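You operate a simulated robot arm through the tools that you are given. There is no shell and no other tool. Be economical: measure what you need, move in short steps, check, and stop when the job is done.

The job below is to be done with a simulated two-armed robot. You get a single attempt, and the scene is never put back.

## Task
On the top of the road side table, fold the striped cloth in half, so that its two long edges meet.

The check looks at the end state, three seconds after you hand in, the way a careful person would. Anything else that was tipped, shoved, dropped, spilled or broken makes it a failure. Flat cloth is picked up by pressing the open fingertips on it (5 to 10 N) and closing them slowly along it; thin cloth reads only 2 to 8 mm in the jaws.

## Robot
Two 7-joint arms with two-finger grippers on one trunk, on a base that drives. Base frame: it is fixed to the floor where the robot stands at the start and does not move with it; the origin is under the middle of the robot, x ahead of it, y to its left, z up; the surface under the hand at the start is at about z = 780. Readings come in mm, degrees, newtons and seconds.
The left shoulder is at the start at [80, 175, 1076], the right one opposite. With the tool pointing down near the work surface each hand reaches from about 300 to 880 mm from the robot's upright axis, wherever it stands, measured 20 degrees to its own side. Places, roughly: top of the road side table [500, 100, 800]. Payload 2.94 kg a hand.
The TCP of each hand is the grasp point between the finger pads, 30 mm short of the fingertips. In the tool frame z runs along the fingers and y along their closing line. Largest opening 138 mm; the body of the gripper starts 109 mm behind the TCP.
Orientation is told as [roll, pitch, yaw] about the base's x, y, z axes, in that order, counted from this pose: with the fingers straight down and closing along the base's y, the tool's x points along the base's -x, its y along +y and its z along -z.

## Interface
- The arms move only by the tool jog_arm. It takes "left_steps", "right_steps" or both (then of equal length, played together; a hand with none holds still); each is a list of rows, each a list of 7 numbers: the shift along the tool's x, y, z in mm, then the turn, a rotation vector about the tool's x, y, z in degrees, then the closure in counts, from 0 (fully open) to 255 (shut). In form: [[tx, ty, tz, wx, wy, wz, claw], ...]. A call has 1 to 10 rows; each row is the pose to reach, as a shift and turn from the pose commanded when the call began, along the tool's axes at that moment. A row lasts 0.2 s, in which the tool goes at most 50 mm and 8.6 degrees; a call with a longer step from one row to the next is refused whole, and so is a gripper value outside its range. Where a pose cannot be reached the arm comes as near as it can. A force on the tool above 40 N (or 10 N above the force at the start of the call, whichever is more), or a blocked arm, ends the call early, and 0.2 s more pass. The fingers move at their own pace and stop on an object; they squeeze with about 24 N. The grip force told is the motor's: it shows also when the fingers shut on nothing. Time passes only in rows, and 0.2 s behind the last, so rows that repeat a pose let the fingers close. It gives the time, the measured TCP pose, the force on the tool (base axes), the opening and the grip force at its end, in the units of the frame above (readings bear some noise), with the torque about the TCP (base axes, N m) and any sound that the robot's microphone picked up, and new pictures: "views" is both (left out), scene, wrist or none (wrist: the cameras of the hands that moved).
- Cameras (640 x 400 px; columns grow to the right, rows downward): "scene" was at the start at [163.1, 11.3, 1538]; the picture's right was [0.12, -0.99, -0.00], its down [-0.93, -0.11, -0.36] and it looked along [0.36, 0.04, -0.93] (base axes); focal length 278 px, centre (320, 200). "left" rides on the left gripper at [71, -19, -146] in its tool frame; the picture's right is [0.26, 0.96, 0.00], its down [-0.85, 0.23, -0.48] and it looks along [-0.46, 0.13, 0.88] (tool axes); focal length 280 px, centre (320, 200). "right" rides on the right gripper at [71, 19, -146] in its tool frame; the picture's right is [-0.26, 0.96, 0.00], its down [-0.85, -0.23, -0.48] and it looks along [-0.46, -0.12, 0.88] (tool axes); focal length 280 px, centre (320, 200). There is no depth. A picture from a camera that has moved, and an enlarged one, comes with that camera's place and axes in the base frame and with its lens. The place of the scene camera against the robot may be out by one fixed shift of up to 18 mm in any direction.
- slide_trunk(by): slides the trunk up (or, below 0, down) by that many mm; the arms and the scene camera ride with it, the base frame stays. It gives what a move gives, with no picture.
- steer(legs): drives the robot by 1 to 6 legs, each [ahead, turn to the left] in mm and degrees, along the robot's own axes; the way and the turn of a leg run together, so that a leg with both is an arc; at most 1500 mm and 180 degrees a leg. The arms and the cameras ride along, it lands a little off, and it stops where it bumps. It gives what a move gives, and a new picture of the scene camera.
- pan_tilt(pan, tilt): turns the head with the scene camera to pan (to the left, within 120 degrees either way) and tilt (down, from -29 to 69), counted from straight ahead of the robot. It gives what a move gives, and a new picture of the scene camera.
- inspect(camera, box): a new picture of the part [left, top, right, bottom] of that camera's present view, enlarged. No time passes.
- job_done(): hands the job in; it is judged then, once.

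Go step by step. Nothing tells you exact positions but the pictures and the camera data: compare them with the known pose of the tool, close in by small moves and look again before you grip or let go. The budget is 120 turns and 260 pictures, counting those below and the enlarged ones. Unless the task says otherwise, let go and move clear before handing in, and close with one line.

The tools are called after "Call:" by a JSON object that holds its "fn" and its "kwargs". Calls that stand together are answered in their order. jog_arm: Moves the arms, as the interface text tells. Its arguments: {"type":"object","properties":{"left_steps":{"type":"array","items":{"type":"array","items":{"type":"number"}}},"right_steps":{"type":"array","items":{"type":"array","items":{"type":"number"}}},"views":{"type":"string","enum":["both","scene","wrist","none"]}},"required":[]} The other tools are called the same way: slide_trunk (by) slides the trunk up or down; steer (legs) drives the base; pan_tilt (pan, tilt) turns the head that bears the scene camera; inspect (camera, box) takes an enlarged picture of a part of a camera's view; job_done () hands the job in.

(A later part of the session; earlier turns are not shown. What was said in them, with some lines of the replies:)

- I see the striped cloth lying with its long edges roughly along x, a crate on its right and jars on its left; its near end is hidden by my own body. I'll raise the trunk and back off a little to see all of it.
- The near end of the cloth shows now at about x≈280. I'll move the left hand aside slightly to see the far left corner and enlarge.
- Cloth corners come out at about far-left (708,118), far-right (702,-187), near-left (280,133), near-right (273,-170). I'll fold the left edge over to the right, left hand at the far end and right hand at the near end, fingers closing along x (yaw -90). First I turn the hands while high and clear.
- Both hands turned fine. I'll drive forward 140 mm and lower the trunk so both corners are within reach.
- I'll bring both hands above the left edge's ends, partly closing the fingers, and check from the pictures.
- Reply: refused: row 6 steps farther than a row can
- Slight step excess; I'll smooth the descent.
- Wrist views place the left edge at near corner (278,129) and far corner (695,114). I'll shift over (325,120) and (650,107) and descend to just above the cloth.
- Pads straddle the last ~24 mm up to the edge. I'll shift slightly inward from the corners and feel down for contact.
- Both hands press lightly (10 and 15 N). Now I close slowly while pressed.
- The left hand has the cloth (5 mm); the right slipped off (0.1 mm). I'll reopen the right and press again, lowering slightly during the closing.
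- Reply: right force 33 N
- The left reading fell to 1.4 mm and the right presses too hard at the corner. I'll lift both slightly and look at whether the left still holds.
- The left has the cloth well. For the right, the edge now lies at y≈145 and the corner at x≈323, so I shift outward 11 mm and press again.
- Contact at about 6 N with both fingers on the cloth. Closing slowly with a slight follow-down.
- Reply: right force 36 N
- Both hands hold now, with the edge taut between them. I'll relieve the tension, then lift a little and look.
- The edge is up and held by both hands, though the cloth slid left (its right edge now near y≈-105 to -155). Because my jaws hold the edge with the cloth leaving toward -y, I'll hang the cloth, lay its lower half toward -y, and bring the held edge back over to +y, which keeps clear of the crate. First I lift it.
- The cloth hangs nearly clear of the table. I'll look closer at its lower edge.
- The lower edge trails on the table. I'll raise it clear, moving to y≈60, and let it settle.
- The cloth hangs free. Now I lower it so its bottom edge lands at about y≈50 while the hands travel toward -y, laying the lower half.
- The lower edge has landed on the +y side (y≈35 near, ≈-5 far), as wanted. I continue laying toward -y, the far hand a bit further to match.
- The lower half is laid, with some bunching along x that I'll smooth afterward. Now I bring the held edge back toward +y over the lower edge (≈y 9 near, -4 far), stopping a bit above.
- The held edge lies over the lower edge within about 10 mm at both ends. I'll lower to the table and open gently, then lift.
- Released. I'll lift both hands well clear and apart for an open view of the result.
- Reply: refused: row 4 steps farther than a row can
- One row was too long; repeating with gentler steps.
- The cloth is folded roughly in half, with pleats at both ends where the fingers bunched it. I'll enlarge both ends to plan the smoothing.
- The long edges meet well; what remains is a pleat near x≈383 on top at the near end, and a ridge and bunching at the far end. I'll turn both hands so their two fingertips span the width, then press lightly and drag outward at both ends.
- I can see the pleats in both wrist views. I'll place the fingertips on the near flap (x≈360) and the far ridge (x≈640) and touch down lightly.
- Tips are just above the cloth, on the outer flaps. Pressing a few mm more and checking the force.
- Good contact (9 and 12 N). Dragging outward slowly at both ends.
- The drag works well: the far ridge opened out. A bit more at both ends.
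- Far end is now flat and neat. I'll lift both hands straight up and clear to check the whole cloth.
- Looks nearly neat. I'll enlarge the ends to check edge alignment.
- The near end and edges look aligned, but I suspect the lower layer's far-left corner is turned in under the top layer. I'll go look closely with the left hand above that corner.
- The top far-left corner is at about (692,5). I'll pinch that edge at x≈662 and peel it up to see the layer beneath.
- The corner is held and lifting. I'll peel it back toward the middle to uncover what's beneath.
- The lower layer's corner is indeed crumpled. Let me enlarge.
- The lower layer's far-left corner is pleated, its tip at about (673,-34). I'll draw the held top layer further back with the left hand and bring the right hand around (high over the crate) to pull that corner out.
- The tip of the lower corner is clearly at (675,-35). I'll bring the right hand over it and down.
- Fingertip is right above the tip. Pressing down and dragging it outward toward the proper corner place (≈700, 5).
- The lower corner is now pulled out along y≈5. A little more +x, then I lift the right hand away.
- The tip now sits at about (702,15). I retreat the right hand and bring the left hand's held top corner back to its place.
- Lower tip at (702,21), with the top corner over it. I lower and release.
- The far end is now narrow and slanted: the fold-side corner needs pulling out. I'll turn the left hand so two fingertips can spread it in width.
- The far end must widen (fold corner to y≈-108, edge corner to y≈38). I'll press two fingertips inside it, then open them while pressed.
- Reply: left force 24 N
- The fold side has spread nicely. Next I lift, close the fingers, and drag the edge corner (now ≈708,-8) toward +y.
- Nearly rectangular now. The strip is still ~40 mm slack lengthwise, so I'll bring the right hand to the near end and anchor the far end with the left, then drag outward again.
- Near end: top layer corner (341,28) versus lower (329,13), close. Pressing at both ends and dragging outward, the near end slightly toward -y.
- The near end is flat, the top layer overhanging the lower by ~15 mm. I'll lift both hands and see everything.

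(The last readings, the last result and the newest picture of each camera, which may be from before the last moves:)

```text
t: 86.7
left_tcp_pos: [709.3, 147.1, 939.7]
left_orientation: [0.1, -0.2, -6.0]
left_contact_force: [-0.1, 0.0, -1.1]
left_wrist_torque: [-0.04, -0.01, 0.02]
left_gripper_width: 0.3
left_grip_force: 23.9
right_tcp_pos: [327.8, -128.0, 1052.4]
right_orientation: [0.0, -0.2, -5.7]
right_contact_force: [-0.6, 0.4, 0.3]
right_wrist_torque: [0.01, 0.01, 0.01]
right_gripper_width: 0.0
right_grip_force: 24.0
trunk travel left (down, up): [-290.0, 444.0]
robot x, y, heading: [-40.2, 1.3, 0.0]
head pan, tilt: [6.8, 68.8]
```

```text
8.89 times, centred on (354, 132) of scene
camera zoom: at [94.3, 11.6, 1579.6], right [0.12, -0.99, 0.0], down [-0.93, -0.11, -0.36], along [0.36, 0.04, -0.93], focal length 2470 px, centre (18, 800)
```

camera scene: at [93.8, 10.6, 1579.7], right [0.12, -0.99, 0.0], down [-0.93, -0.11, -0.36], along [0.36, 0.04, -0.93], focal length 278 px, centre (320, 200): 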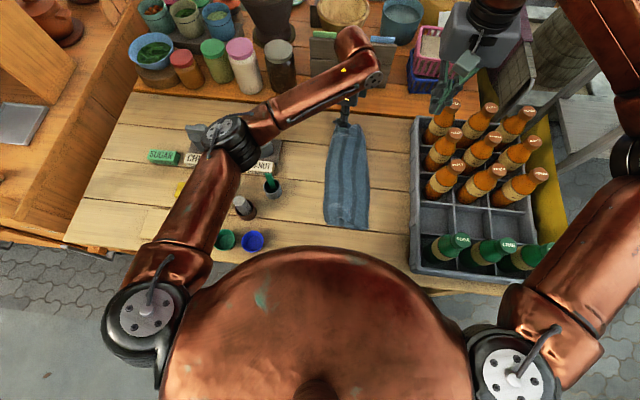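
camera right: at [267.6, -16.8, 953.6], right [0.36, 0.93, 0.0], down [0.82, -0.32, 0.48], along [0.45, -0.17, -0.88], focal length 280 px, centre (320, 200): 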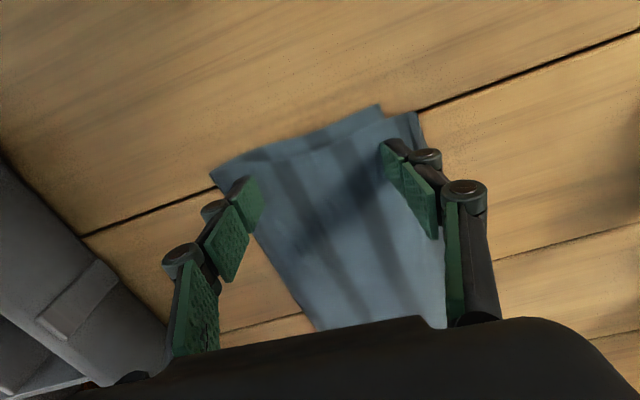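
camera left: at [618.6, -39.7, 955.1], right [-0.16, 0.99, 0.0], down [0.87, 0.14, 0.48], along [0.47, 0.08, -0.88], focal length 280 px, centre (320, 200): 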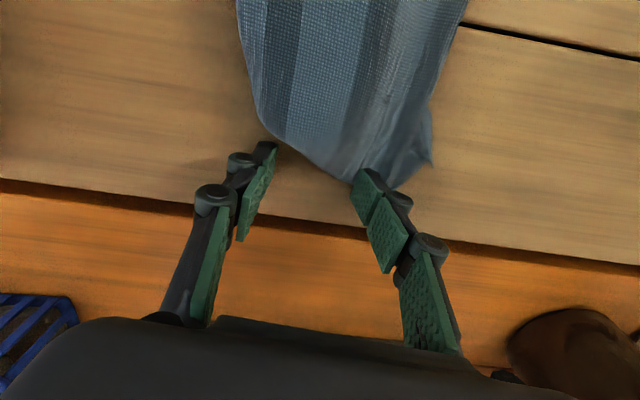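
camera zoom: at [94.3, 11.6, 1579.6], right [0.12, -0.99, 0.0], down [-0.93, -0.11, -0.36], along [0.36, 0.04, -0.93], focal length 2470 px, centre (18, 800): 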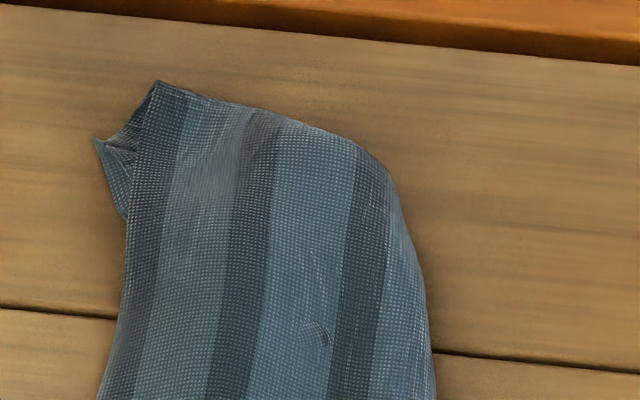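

Very close now: edges coincide within ~15 mm. The far fold-side corner is still drawn in (rounded at ≈671,-68), so I'll repeat the two-finger spread there with the left hand.

Call:
{"fn": "jog_arm", "kwargs": {"left_steps": [[6, -35, 0, 0, 0, 0, 230], [12, -70, 0, 0, 0, 0, 200], [18, -105, 0, 0, 0, 0, 175], [24, -140, 0, 0, 0, 0, 153], [31, -173, 15, 0, 0, 0, 153], [31, -173, 55, 0, 0, 0, 153], [31, -173, 95, 0, 0, 0, 153], [31, -173, 118, 0, 0, 0, 153], [31, -173, 126, 0, 0, 0, 153], [31, -173, 129, 0, 0, 0, 153]], "views": "wrist"}}

```text
t: 88.9
left_tcp_pos: [663.1, -22.1, 812.9]
left_orientation: [0.1, -0.4, -5.9]
left_contact_force: [-0.7, 1.7, 9.7]
left_wrist_torque: [0.11, 0.05, -0.03]
left_gripper_width: 56.1
left_grip_force: 0.1
right_tcp_pos: [327.1, -127.1, 1053.5]
right_orientation: [0.1, -0.3, -5.9]
right_contact_force: [-0.2, -0.5, -0.9]
right_wrist_torque: [-0.02, -0.01, -0.05]
right_gripper_width: 0.1
right_grip_force: 24.1
trunk travel left (down, up): [-290.0, 444.0]
robot x, y, heading: [-42.6, 1.1, -0.1]
head pan, tilt: [6.8, 68.8]
camera left: at [588.0, -34.4, 958.2], right [-0.16, 0.99, 0.0], down [0.86, 0.14, 0.48], along [0.48, 0.08, -0.88], focal length 280 px, centre (320, 200)
```

left: 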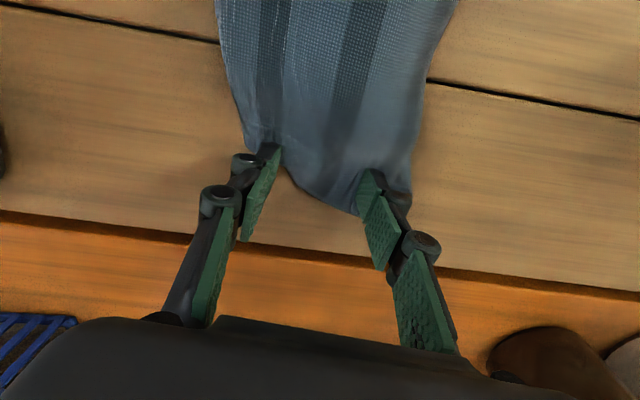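

Call:
{"fn": "jog_arm", "kwargs": {"left_steps": [[0, -3, 0.5, 0, 0, -2, 140], [-2, -7, 1, 0, 0, -4, 126], [-4, -11, 1.5, 0, 0, -6, 112], [-6, -15, 1.8, 0, 0, -8, 98], [-8, -19, 2, 0, 0, -10, 84], [-10, -23, 2.3, 0, 0, -12, 70], [-12, -27, 2.6, 0, 0, -14, 56], [-12, -27, 2.6, 0, 0, -14, 56]], "views": "wrist"}}

```text
t: 90.7
left_tcp_pos: [671.5, -50.1, 807.8]
left_orientation: [0.0, -0.1, 8.1]
left_contact_force: [-0.2, 0.1, 0.0]
left_wrist_torque: [-0.03, -0.01, 0.0]
left_gripper_width: 107.6
left_grip_force: 0.0
right_tcp_pos: [327.3, -126.9, 1053.1]
right_orientation: [0.0, -0.2, -5.9]
right_contact_force: [0.0, 0.1, 0.2]
right_wrist_torque: [0.01, -0.01, 0.03]
right_gripper_width: 0.0
right_grip_force: 24.1
trunk travel left (down, up): [-290.0, 444.0]
robot x, y, heading: [-40.6, -0.6, 0.2]
head pan, tilt: [6.8, 68.8]
camera left: at [602.7, -80.2, 952.8], right [-0.39, 0.92, 0.0], down [0.81, 0.35, 0.48], along [0.44, 0.19, -0.88], focal length 280 px, centre (320, 200)
```

left: 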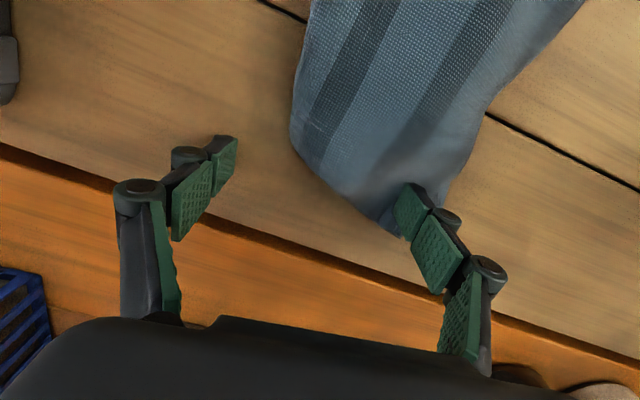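

The outer finger slipped off. I'll use a closed fingertip pressed on the fold corner instead and drag it outward (+x, -y).

Call:
{"fn": "jog_arm", "kwargs": {"left_steps": [[0, 0, -25, 0, 0, 0, 90], [10, 0, -40, 0, 0, 0, 130], [20, 0, -40, 0, 0, 0, 170], [27, 1, -40, 0, 0, 0, 210], [27, 1, -40, 0, 0, 0, 240], [27, 1, -40, 0, 0, 0, 255], [27, 1, -22, 0, 0, 0, 255], [27, 1, -8, 0, 0, 0, 255], [27, 1, -3, 0, 0, 0, 255], [27, 1, -1, 0, 0, 0, 255]], "views": "wrist"}}

```text
t: 92.9
left_tcp_pos: [644.7, -53.6, 809.1]
left_orientation: [-0.1, -0.3, 8.0]
left_contact_force: [-3.3, 1.7, 20.8]
left_wrist_torque: [0.07, 0.25, -0.02]
left_gripper_width: 0.0
left_grip_force: 23.7
right_tcp_pos: [326.7, -126.8, 1052.2]
right_orientation: [0.2, -0.4, -5.9]
right_contact_force: [-0.1, -0.1, 0.3]
right_wrist_torque: [0.01, 0.03, 0.01]
right_gripper_width: 0.1
right_grip_force: 23.7
trunk travel left (down, up): [-290.0, 444.0]
robot x, y, heading: [-40.3, -1.8, 0.1]
head pan, tilt: [6.8, 68.8]
camera left: at [575.0, -82.4, 955.3], right [-0.39, 0.92, 0.0], down [0.81, 0.35, 0.48], along [0.44, 0.19, -0.88], focal length 280 px, centre (320, 200)
```

left: 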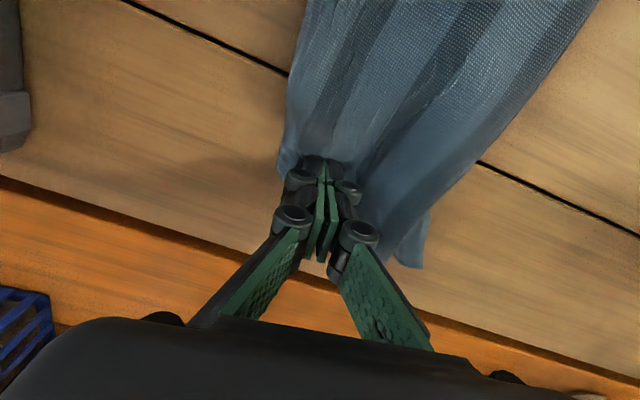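

Call:
{"fn": "jog_arm", "kwargs": {"left_steps": [[-3, -5, -0.6, 0, 0, 0, 255], [-6, -10, -0.6, 0, 0, 0, 255], [-9, -16, -0.6, 0, 0, 0, 255], [-12, -21, -0.6, 0, 0, 0, 255], [-15, -26, -0.6, 0, 0, 0, 255], [-19, -32, -0.6, 0, 0, 0, 255], [-23, -38, -0.6, 0, 0, 0, 255], [-23, -38, -25, 0, 0, 0, 255], [-23, -38, -65, 0, 0, 0, 255], [-23, -38, -110, 0, 0, 0, 255]], "views": "wrist"}}

Call:
{"fn": "inspect", "kwargs": {"camera": "scene", "box": [310, 105, 400, 255]}}

```text
t: 95.1
left_tcp_pos: [672.9, -88.1, 918.6]
left_orientation: [0.0, -0.2, 8.0]
left_contact_force: [-0.4, -0.5, 0.2]
left_wrist_torque: [-0.01, -0.01, -0.02]
left_gripper_width: 0.0
left_grip_force: 24.0
right_tcp_pos: [327.3, -128.4, 1052.4]
right_orientation: [0.1, -0.2, -6.0]
right_contact_force: [-0.3, -0.3, 0.3]
right_wrist_torque: [0.04, -0.01, 0.01]
right_gripper_width: 0.1
right_grip_force: 24.0
trunk travel left (down, up): [-290.0, 444.0]
robot x, y, heading: [-41.1, 2.4, 0.1]
head pan, tilt: [6.8, 68.8]
camera left: at [602.8, -117.5, 1064.2], right [-0.39, 0.92, 0.0], down [0.81, 0.35, 0.48], along [0.44, 0.19, -0.88], focal length 280 px, centre (320, 200)
```

left: 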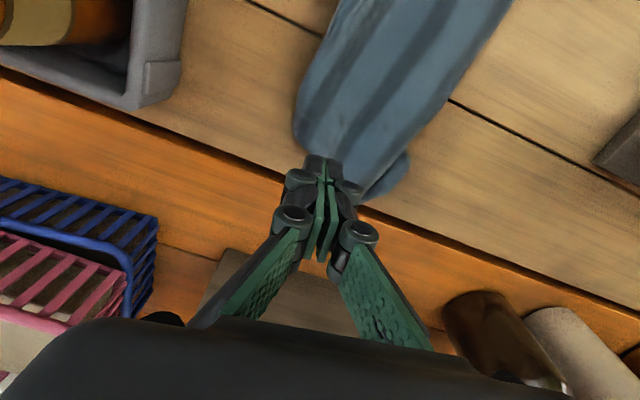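

```text
2.67 times, centred on (355, 180) of scene
camera zoom: at [93.8, 10.4, 1579.7], right [0.12, -0.99, 0.0], down [-0.93, -0.11, -0.36], along [0.36, 0.04, -0.93], focal length 741 px, centre (227, 253)
```

zoom: 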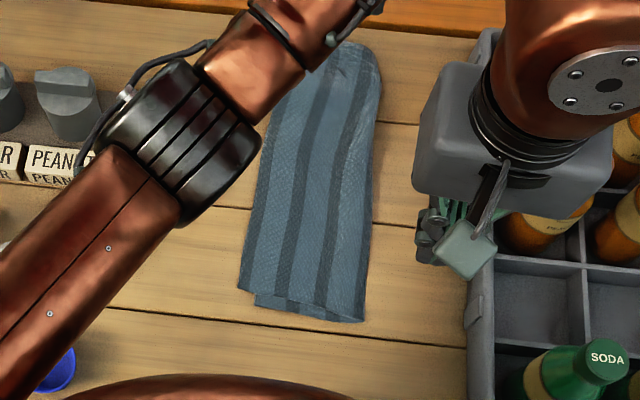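

I'll clear the left hand again to view the whole.

Call:
{"fn": "jog_arm", "kwargs": {"left_steps": [[0, 40, -20, 0, 0, 0, 255], [0, 85, -30, 0, 0, 0, 255], [5, 130, -30, 0, 0, 0, 255], [10, 175, -30, 0, 0, 0, 255], [15, 220, -30, 0, 0, 0, 255], [20, 265, -30, 0, 0, 0, 255]], "views": "none"}}

Call:
{"fn": "inspect", "kwargs": {"camera": "scene", "box": [310, 105, 400, 255]}}

Call:
{"fn": "inspect", "kwargs": {"camera": "scene", "box": [327, 110, 391, 155]}}

Call:
{"fn": "inspect", "kwargs": {"camera": "scene", "box": [322, 190, 386, 235]}}

```text
t: 96.5
left_tcp_pos: [615.3, 172.0, 948.8]
left_orientation: [0.0, -0.3, 8.1]
left_contact_force: [-0.3, 0.5, -0.5]
left_wrist_torque: [-0.02, -0.02, 0.03]
left_gripper_width: 0.1
left_grip_force: 23.9
right_tcp_pos: [327.9, -127.9, 1051.9]
right_orientation: [0.0, -0.1, -5.9]
right_contact_force: [0.1, -0.2, 0.0]
right_wrist_torque: [-0.02, 0.01, 0.0]
right_gripper_width: 0.1
right_grip_force: 23.8
trunk travel left (down, up): [-290.0, 444.0]
robot x, y, heading: [-39.8, -5.0, 0.2]
head pan, tilt: [6.8, 68.8]
```

```text
2.67 times, centred on (355, 180) of scene
camera zoom: at [94.1, 12.6, 1579.6], right [0.12, -0.99, 0.0], down [-0.93, -0.11, -0.36], along [0.36, 0.04, -0.93], focal length 741 px, centre (227, 253)
```

zoom: 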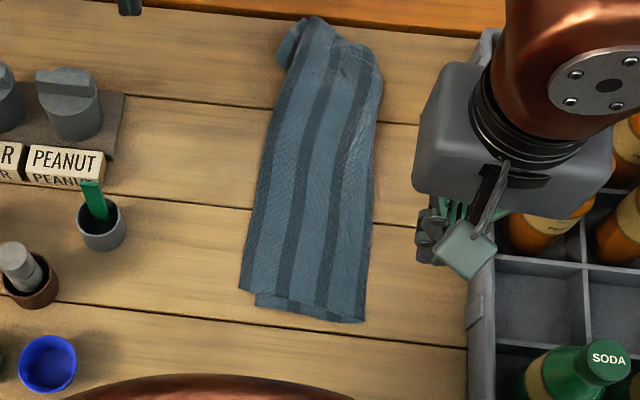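

```text
8.89 times, centred on (359, 132) of scene
camera zoom: at [94.1, 12.6, 1579.6], right [0.12, -0.99, 0.0], down [-0.93, -0.11, -0.36], along [0.36, 0.04, -0.93], focal length 2470 px, centre (-27, 800)
```

zoom: 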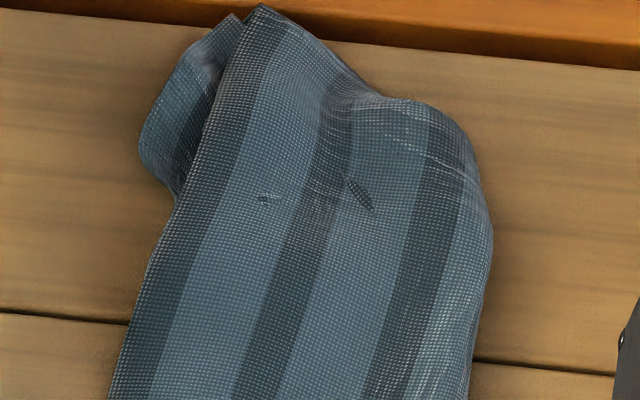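

```text
8.89 times, centred on (354, 212) of scene
camera zoom: at [94.1, 12.6, 1579.6], right [0.12, -0.99, 0.0], down [-0.93, -0.11, -0.36], along [0.36, 0.04, -0.93], focal length 2470 px, centre (18, 89)
```

zoom: 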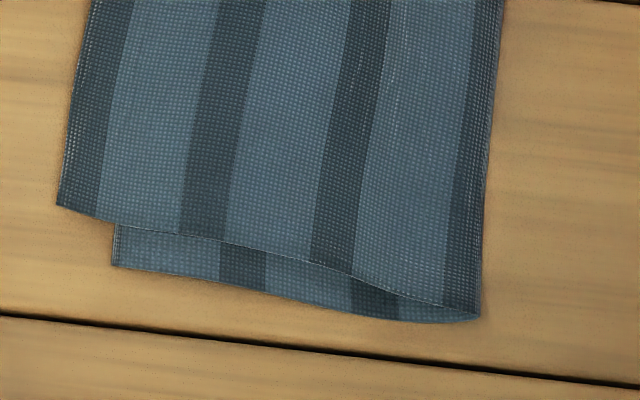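

The near end is neat. At the far end the edge corner of both layers has swung in to about (752,-25), right by the shelf, while the fold line is straight along y≈-113. I'll press that corner and drag it toward +y and slightly back.

Call:
{"fn": "jog_arm", "kwargs": {"left_steps": [[-15, -35, 0, 0, 0, 0, 255], [-30, -70, 0, 0, 0, 0, 255], [-45, -105, 0, 0, 0, 0, 255], [-60, -140, 0, 0, 0, 0, 255], [-75, -175, 20, 0, 0, 0, 255], [-86, -203, 45, 0, 0, 0, 255], [-86, -203, 85, 0, 0, 0, 255], [-86, -203, 118, 0, 0, 0, 255], [-86, -203, 132, 0, 0, 0, 255], [-86, -203, 136, 0, 0, 0, 255]], "views": "wrist"}}

```text
t: 98.7
left_tcp_pos: [730.4, -16.8, 812.1]
left_orientation: [0.1, -0.2, 7.9]
left_contact_force: [0.4, 0.8, 0.0]
left_wrist_torque: [0.03, -0.02, 0.0]
left_gripper_width: 0.0
left_grip_force: 24.3
right_tcp_pos: [328.0, -128.9, 1051.8]
right_orientation: [0.1, -0.2, -6.0]
right_contact_force: [0.6, 0.6, -0.4]
right_wrist_torque: [-0.04, -0.02, 0.0]
right_gripper_width: 0.0
right_grip_force: 23.7
trunk travel left (down, up): [-290.0, 444.0]
robot x, y, heading: [-39.7, -5.7, 0.0]
head pan, tilt: [6.8, 68.8]
camera left: at [661.0, -46.8, 958.0], right [-0.39, 0.92, 0.0], down [0.81, 0.35, 0.48], along [0.44, 0.19, -0.88], focal length 280 px, centre (320, 200)
```

left: 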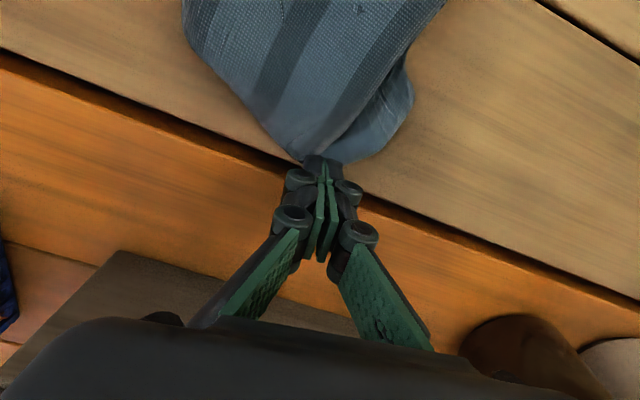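

Call:
{"fn": "jog_arm", "kwargs": {"left_steps": [[8, -3, 0, 0, 0, 0, 255], [8, -3, 2, 0, 0, 0, 255], [8, -3, 3, 0, 0, 0, 255], [10, 3, 3, 0, 0, 0, 255], [12, 10, 3, 0, 0, 0, 255], [14, 17, 3, 0, 0, 0, 255], [16, 24, 3, 0, 0, 0, 255], [18, 31, 3, 0, 0, 0, 255], [19, 38, 3, 0, 0, 0, 255], [20, 44, 3, 0, 0, 0, 255]], "views": "wrist"}}

```text
t: 100.9
left_tcp_pos: [704.1, 24.7, 810.0]
left_orientation: [0.1, -0.2, 8.1]
left_contact_force: [-0.5, -0.5, 1.0]
left_wrist_torque: [-0.03, -0.01, 0.02]
left_gripper_width: 0.0
left_grip_force: 24.2
right_tcp_pos: [327.9, -128.0, 1051.8]
right_orientation: [0.1, -0.3, -5.9]
right_contact_force: [0.1, 0.1, 0.4]
right_wrist_torque: [0.0, 0.03, 0.03]
right_gripper_width: 0.0
right_grip_force: 24.2
trunk travel left (down, up): [-290.0, 444.0]
robot x, y, heading: [-42.9, 0.9, 0.1]
head pan, tilt: [6.8, 68.8]
camera left: at [634.6, -5.2, 955.7], right [-0.39, 0.92, 0.0], down [0.81, 0.35, 0.48], along [0.44, 0.19, -0.88], focal length 280 px, centre (320, 200)
```

left: 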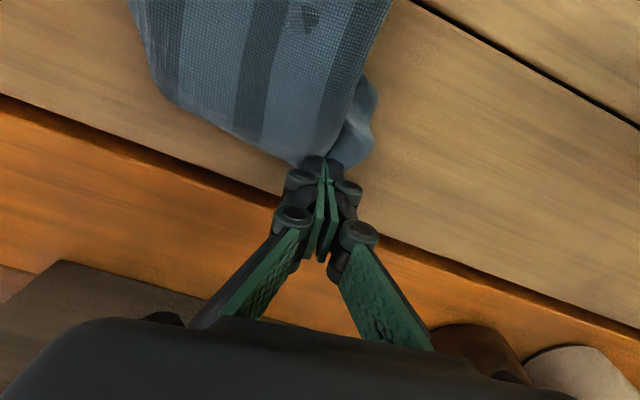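

It followed the finger well. A few mm more, then lift away and check.

Call:
{"fn": "jog_arm", "kwargs": {"left_steps": [[0, 4, 1.5, 0, 0, 0, 255], [0, 9, 1.5, 0, 0, 0, 255], [0, 9, -20, 0, 0, 0, 255], [0, 9, -60, 0, 0, 0, 255], [0, 30, -100, 0, 0, 0, 255], [5, 70, -120, 0, 0, 0, 255], [10, 115, -130, 0, 0, 0, 255], [15, 160, -130, 0, 0, 0, 255]], "views": "none"}}

Call:
{"fn": "inspect", "kwargs": {"camera": "scene", "box": [310, 105, 400, 255]}}

Call:
{"fn": "inspect", "kwargs": {"camera": "scene", "box": [327, 110, 391, 155]}}

```text
t: 102.7
left_tcp_pos: [667.1, 180.6, 940.0]
left_orientation: [0.0, -0.2, 8.0]
left_contact_force: [-0.1, 0.3, -0.5]
left_wrist_torque: [-0.06, 0.0, -0.01]
left_gripper_width: 0.0
left_grip_force: 23.9
right_tcp_pos: [327.0, -126.5, 1052.1]
right_orientation: [0.1, -0.2, -5.9]
right_contact_force: [0.5, 0.5, 0.2]
right_wrist_torque: [-0.07, -0.01, 0.0]
right_gripper_width: 0.0
right_grip_force: 24.3
trunk travel left (down, up): [-290.0, 444.0]
robot x, y, heading: [-39.3, 3.7, -0.1]
head pan, tilt: [6.8, 68.8]
```

```text
2.67 times, centred on (355, 180) of scene
camera zoom: at [94.4, 12.6, 1579.6], right [0.12, -0.99, 0.0], down [-0.93, -0.11, -0.36], along [0.36, 0.04, -0.93], focal length 741 px, centre (227, 253)
```

zoom: 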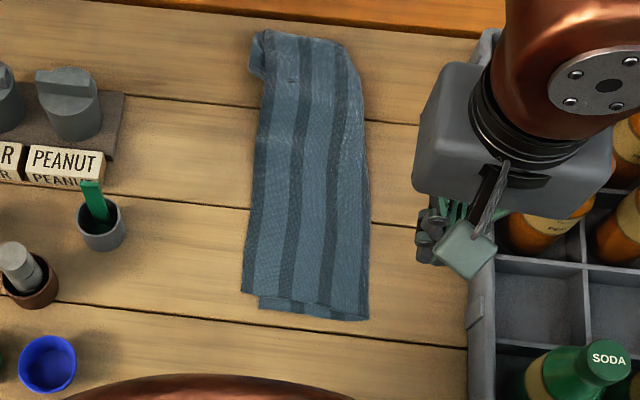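

```text
8.89 times, centred on (359, 132) of scene
camera zoom: at [94.4, 12.6, 1579.6], right [0.12, -0.99, 0.0], down [-0.93, -0.11, -0.36], along [0.36, 0.04, -0.93], focal length 2470 px, centre (-27, 800)
```

zoom: 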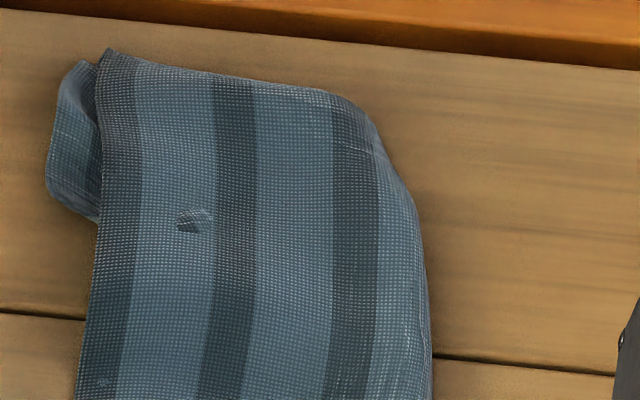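

Very good. Last touch: at the near end the exposed lower layer sits ~18 mm inside; I'll press the right fingertip on that exposed strip and drag it toward +y.

Call:
{"fn": "jog_arm", "kwargs": {"right_steps": [[0, 40, 0, 0, 0, 0, 255], [0, 80, 0, 0, 0, 0, 255], [-1, 119, 10, 0, 0, 0, 255], [-1, 119, 58, 0, 0, 0, 255], [-1, 119, 106, 0, 0, 0, 255], [-1, 119, 154, 0, 0, 0, 255], [-1, 119, 200, 0, 0, 0, 255], [-1, 119, 228, 0, 0, 0, 255], [-1, 119, 237, 0, 0, 0, 255], [-1, 119, 240, 0, 0, 0, 255]], "views": "wrist"}}

```text
t: 104.9
left_tcp_pos: [667.8, 181.0, 938.7]
left_orientation: [0.1, -0.1, 8.0]
left_contact_force: [0.3, 0.1, 0.0]
left_wrist_torque: [-0.01, 0.01, 0.02]
left_gripper_width: 0.1
left_grip_force: 24.0
right_tcp_pos: [342.6, -8.0, 811.9]
right_orientation: [0.1, -0.2, -5.7]
right_contact_force: [-0.2, -0.9, 0.6]
right_wrist_torque: [0.0, -0.02, 0.02]
right_gripper_width: 0.0
right_grip_force: 24.0
trunk travel left (down, up): [-290.0, 444.0]
robot x, y, heading: [-37.5, -0.7, -0.0]
head pan, tilt: [6.8, 68.8]
camera right: at [272.1, 17.2, 958.3], right [0.36, 0.93, 0.0], down [0.82, -0.32, 0.48], along [0.45, -0.17, -0.88], focal length 280 px, centre (320, 200)
```

right: 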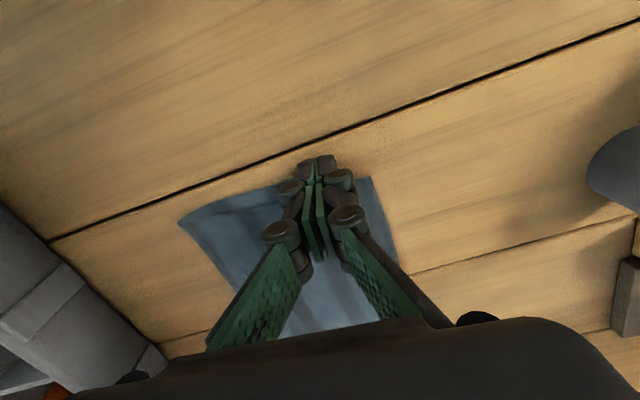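

Call:
{"fn": "jog_arm", "kwargs": {"right_steps": [[0, 0, 2, 0, 0, 0, 255], [0, 0, 4, 0, 0, 0, 255], [0, 4, 4, 0, 0, 0, 255], [1, 9, 4, 0, 0, 0, 255], [1, 13, 4, 0, 0, 0, 255], [2, 18, 4, 0, 0, 0, 255], [2, 18, -20, 0, 0, 0, 255], [2, 18, -60, 0, 0, 0, 255]], "views": "wrist"}}

Call:
{"fn": "inspect", "kwargs": {"camera": "right", "box": [160, 40, 440, 240]}}

```text
t: 106.7
left_tcp_pos: [666.9, 180.0, 940.1]
left_orientation: [0.0, -0.2, 8.1]
left_contact_force: [-0.2, -0.2, -0.7]
left_wrist_torque: [-0.01, -0.02, 0.01]
left_gripper_width: 0.0
left_grip_force: 23.9
right_tcp_pos: [341.4, 10.3, 871.7]
right_orientation: [0.0, -0.2, -5.9]
right_contact_force: [-0.6, 0.3, 0.1]
right_wrist_torque: [-0.03, -0.03, -0.03]
right_gripper_width: 0.0
right_grip_force: 24.6
trunk travel left (down, up): [-290.0, 444.0]
robot x, y, heading: [-38.3, -0.7, 0.2]
head pan, tilt: [6.8, 68.8]
camera right: at [272.0, 35.6, 1018.2], right [0.36, 0.93, 0.0], down [0.82, -0.32, 0.48], along [0.45, -0.17, -0.88], focal length 280 px, centre (320, 200)
```

right: 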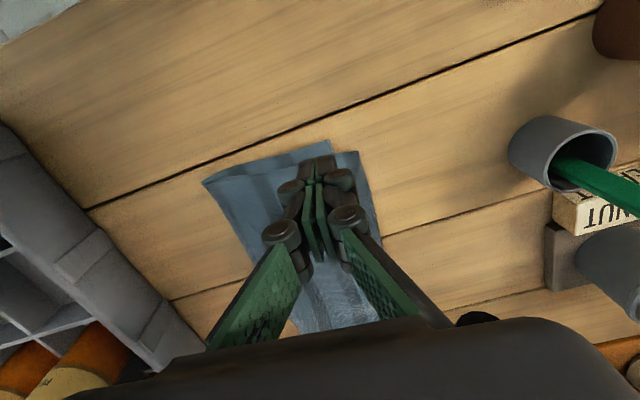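

```text
2.00 times, centred on (300, 140) of right
camera zoom: at [272.0, 35.6, 1018.2], right [0.36, 0.93, 0.0], down [0.82, -0.32, 0.48], along [0.45, -0.17, -0.88], focal length 561 px, centre (360, 320)
```

zoom: 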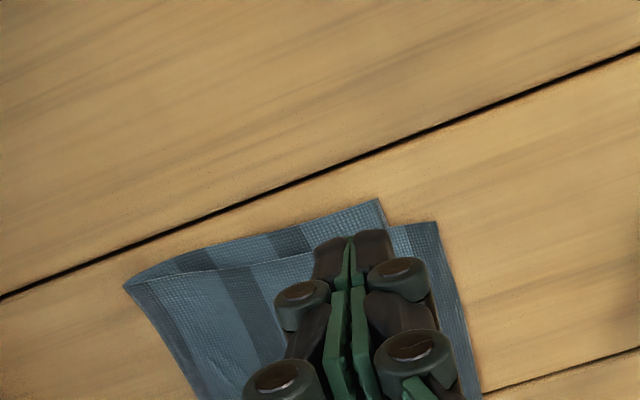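

The layers at the near end differ only by about 15 mm, which is fine. I'll withdraw both hands clear and take a last look.

Call:
{"fn": "jog_arm", "kwargs": {"left_steps": [[0, 0, -30, 0, 0, 0, 255], [20, 20, -50, 0, 0, 0, 255], [50, 50, -60, 0, 0, 0, 255], [80, 80, -60, 0, 0, 0, 255], [80, 80, -60, 0, 0, 0, 255], [80, 80, -60, 0, 0, 0, 255], [80, 80, -60, 0, 0, 0, 255]], "right_steps": [[0, 0, -45, 0, 0, 0, 255], [0, 0, -90, 0, 0, 0, 255], [0, 0, -135, 0, 0, 0, 255], [0, 0, -180, 0, 0, 0, 255], [0, -40, -190, 0, 0, 0, 255], [0, -85, -195, 0, 0, 0, 255], [0, -130, -195, 0, 0, 0, 255]], "views": "scene"}}

Call:
{"fn": "inspect", "kwargs": {"camera": "scene", "box": [310, 105, 400, 255]}}

```text
t: 108.3
left_tcp_pos: [576.2, 246.8, 1000.3]
left_orientation: [0.2, -0.2, 7.9]
left_contact_force: [-0.7, 0.4, 0.1]
left_wrist_torque: [0.05, 0.03, 0.01]
left_gripper_width: 0.0
left_grip_force: 24.0
right_tcp_pos: [328.1, -121.6, 1067.8]
right_orientation: [0.1, -0.2, -5.9]
right_contact_force: [-0.4, -0.4, -0.1]
right_wrist_torque: [0.07, -0.01, -0.03]
right_gripper_width: 0.1
right_grip_force: 23.4
trunk travel left (down, up): [-290.0, 444.0]
robot x, y, heading: [-40.9, 0.2, -0.0]
head pan, tilt: [6.8, 68.8]
camera scene: at [94.6, 8.4, 1579.5], right [0.12, -0.99, 0.0], down [-0.93, -0.11, -0.36], along [0.36, 0.04, -0.93], focal length 278 px, centre (320, 200)
```

scene: 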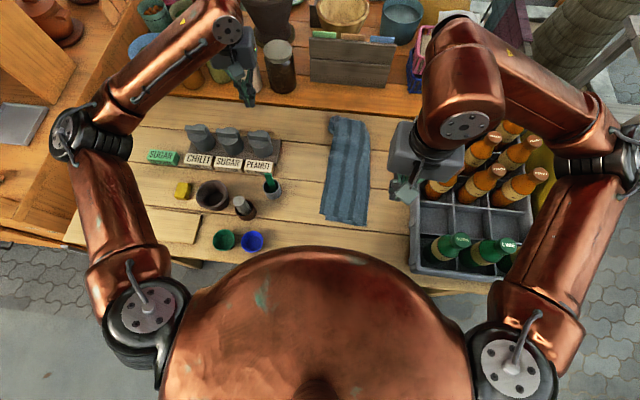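

```text
2.67 times, centred on (355, 180) of scene
camera zoom: at [94.6, 8.4, 1579.5], right [0.12, -0.99, 0.0], down [-0.93, -0.11, -0.36], along [0.36, 0.04, -0.93], focal length 741 px, centre (227, 253)
```

zoom: 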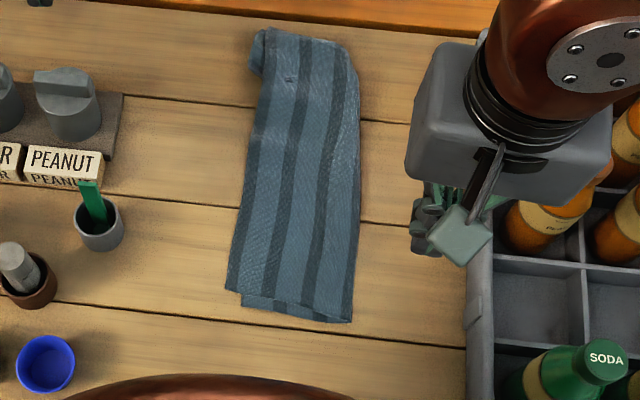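

The cloth lies flat on the table, folded in half with its long edges together, and nothing else has been disturbed. The hands are clear, so I hand in.

Call:
{"fn": "job_done", "kwargs": {}}

```text
The job is handed in.
```

I folded the striped cloth in half on the table top, with its two long edges meeting to within about 15–20 mm. The last pictures show the jars, bowls and bottles undisturbed.
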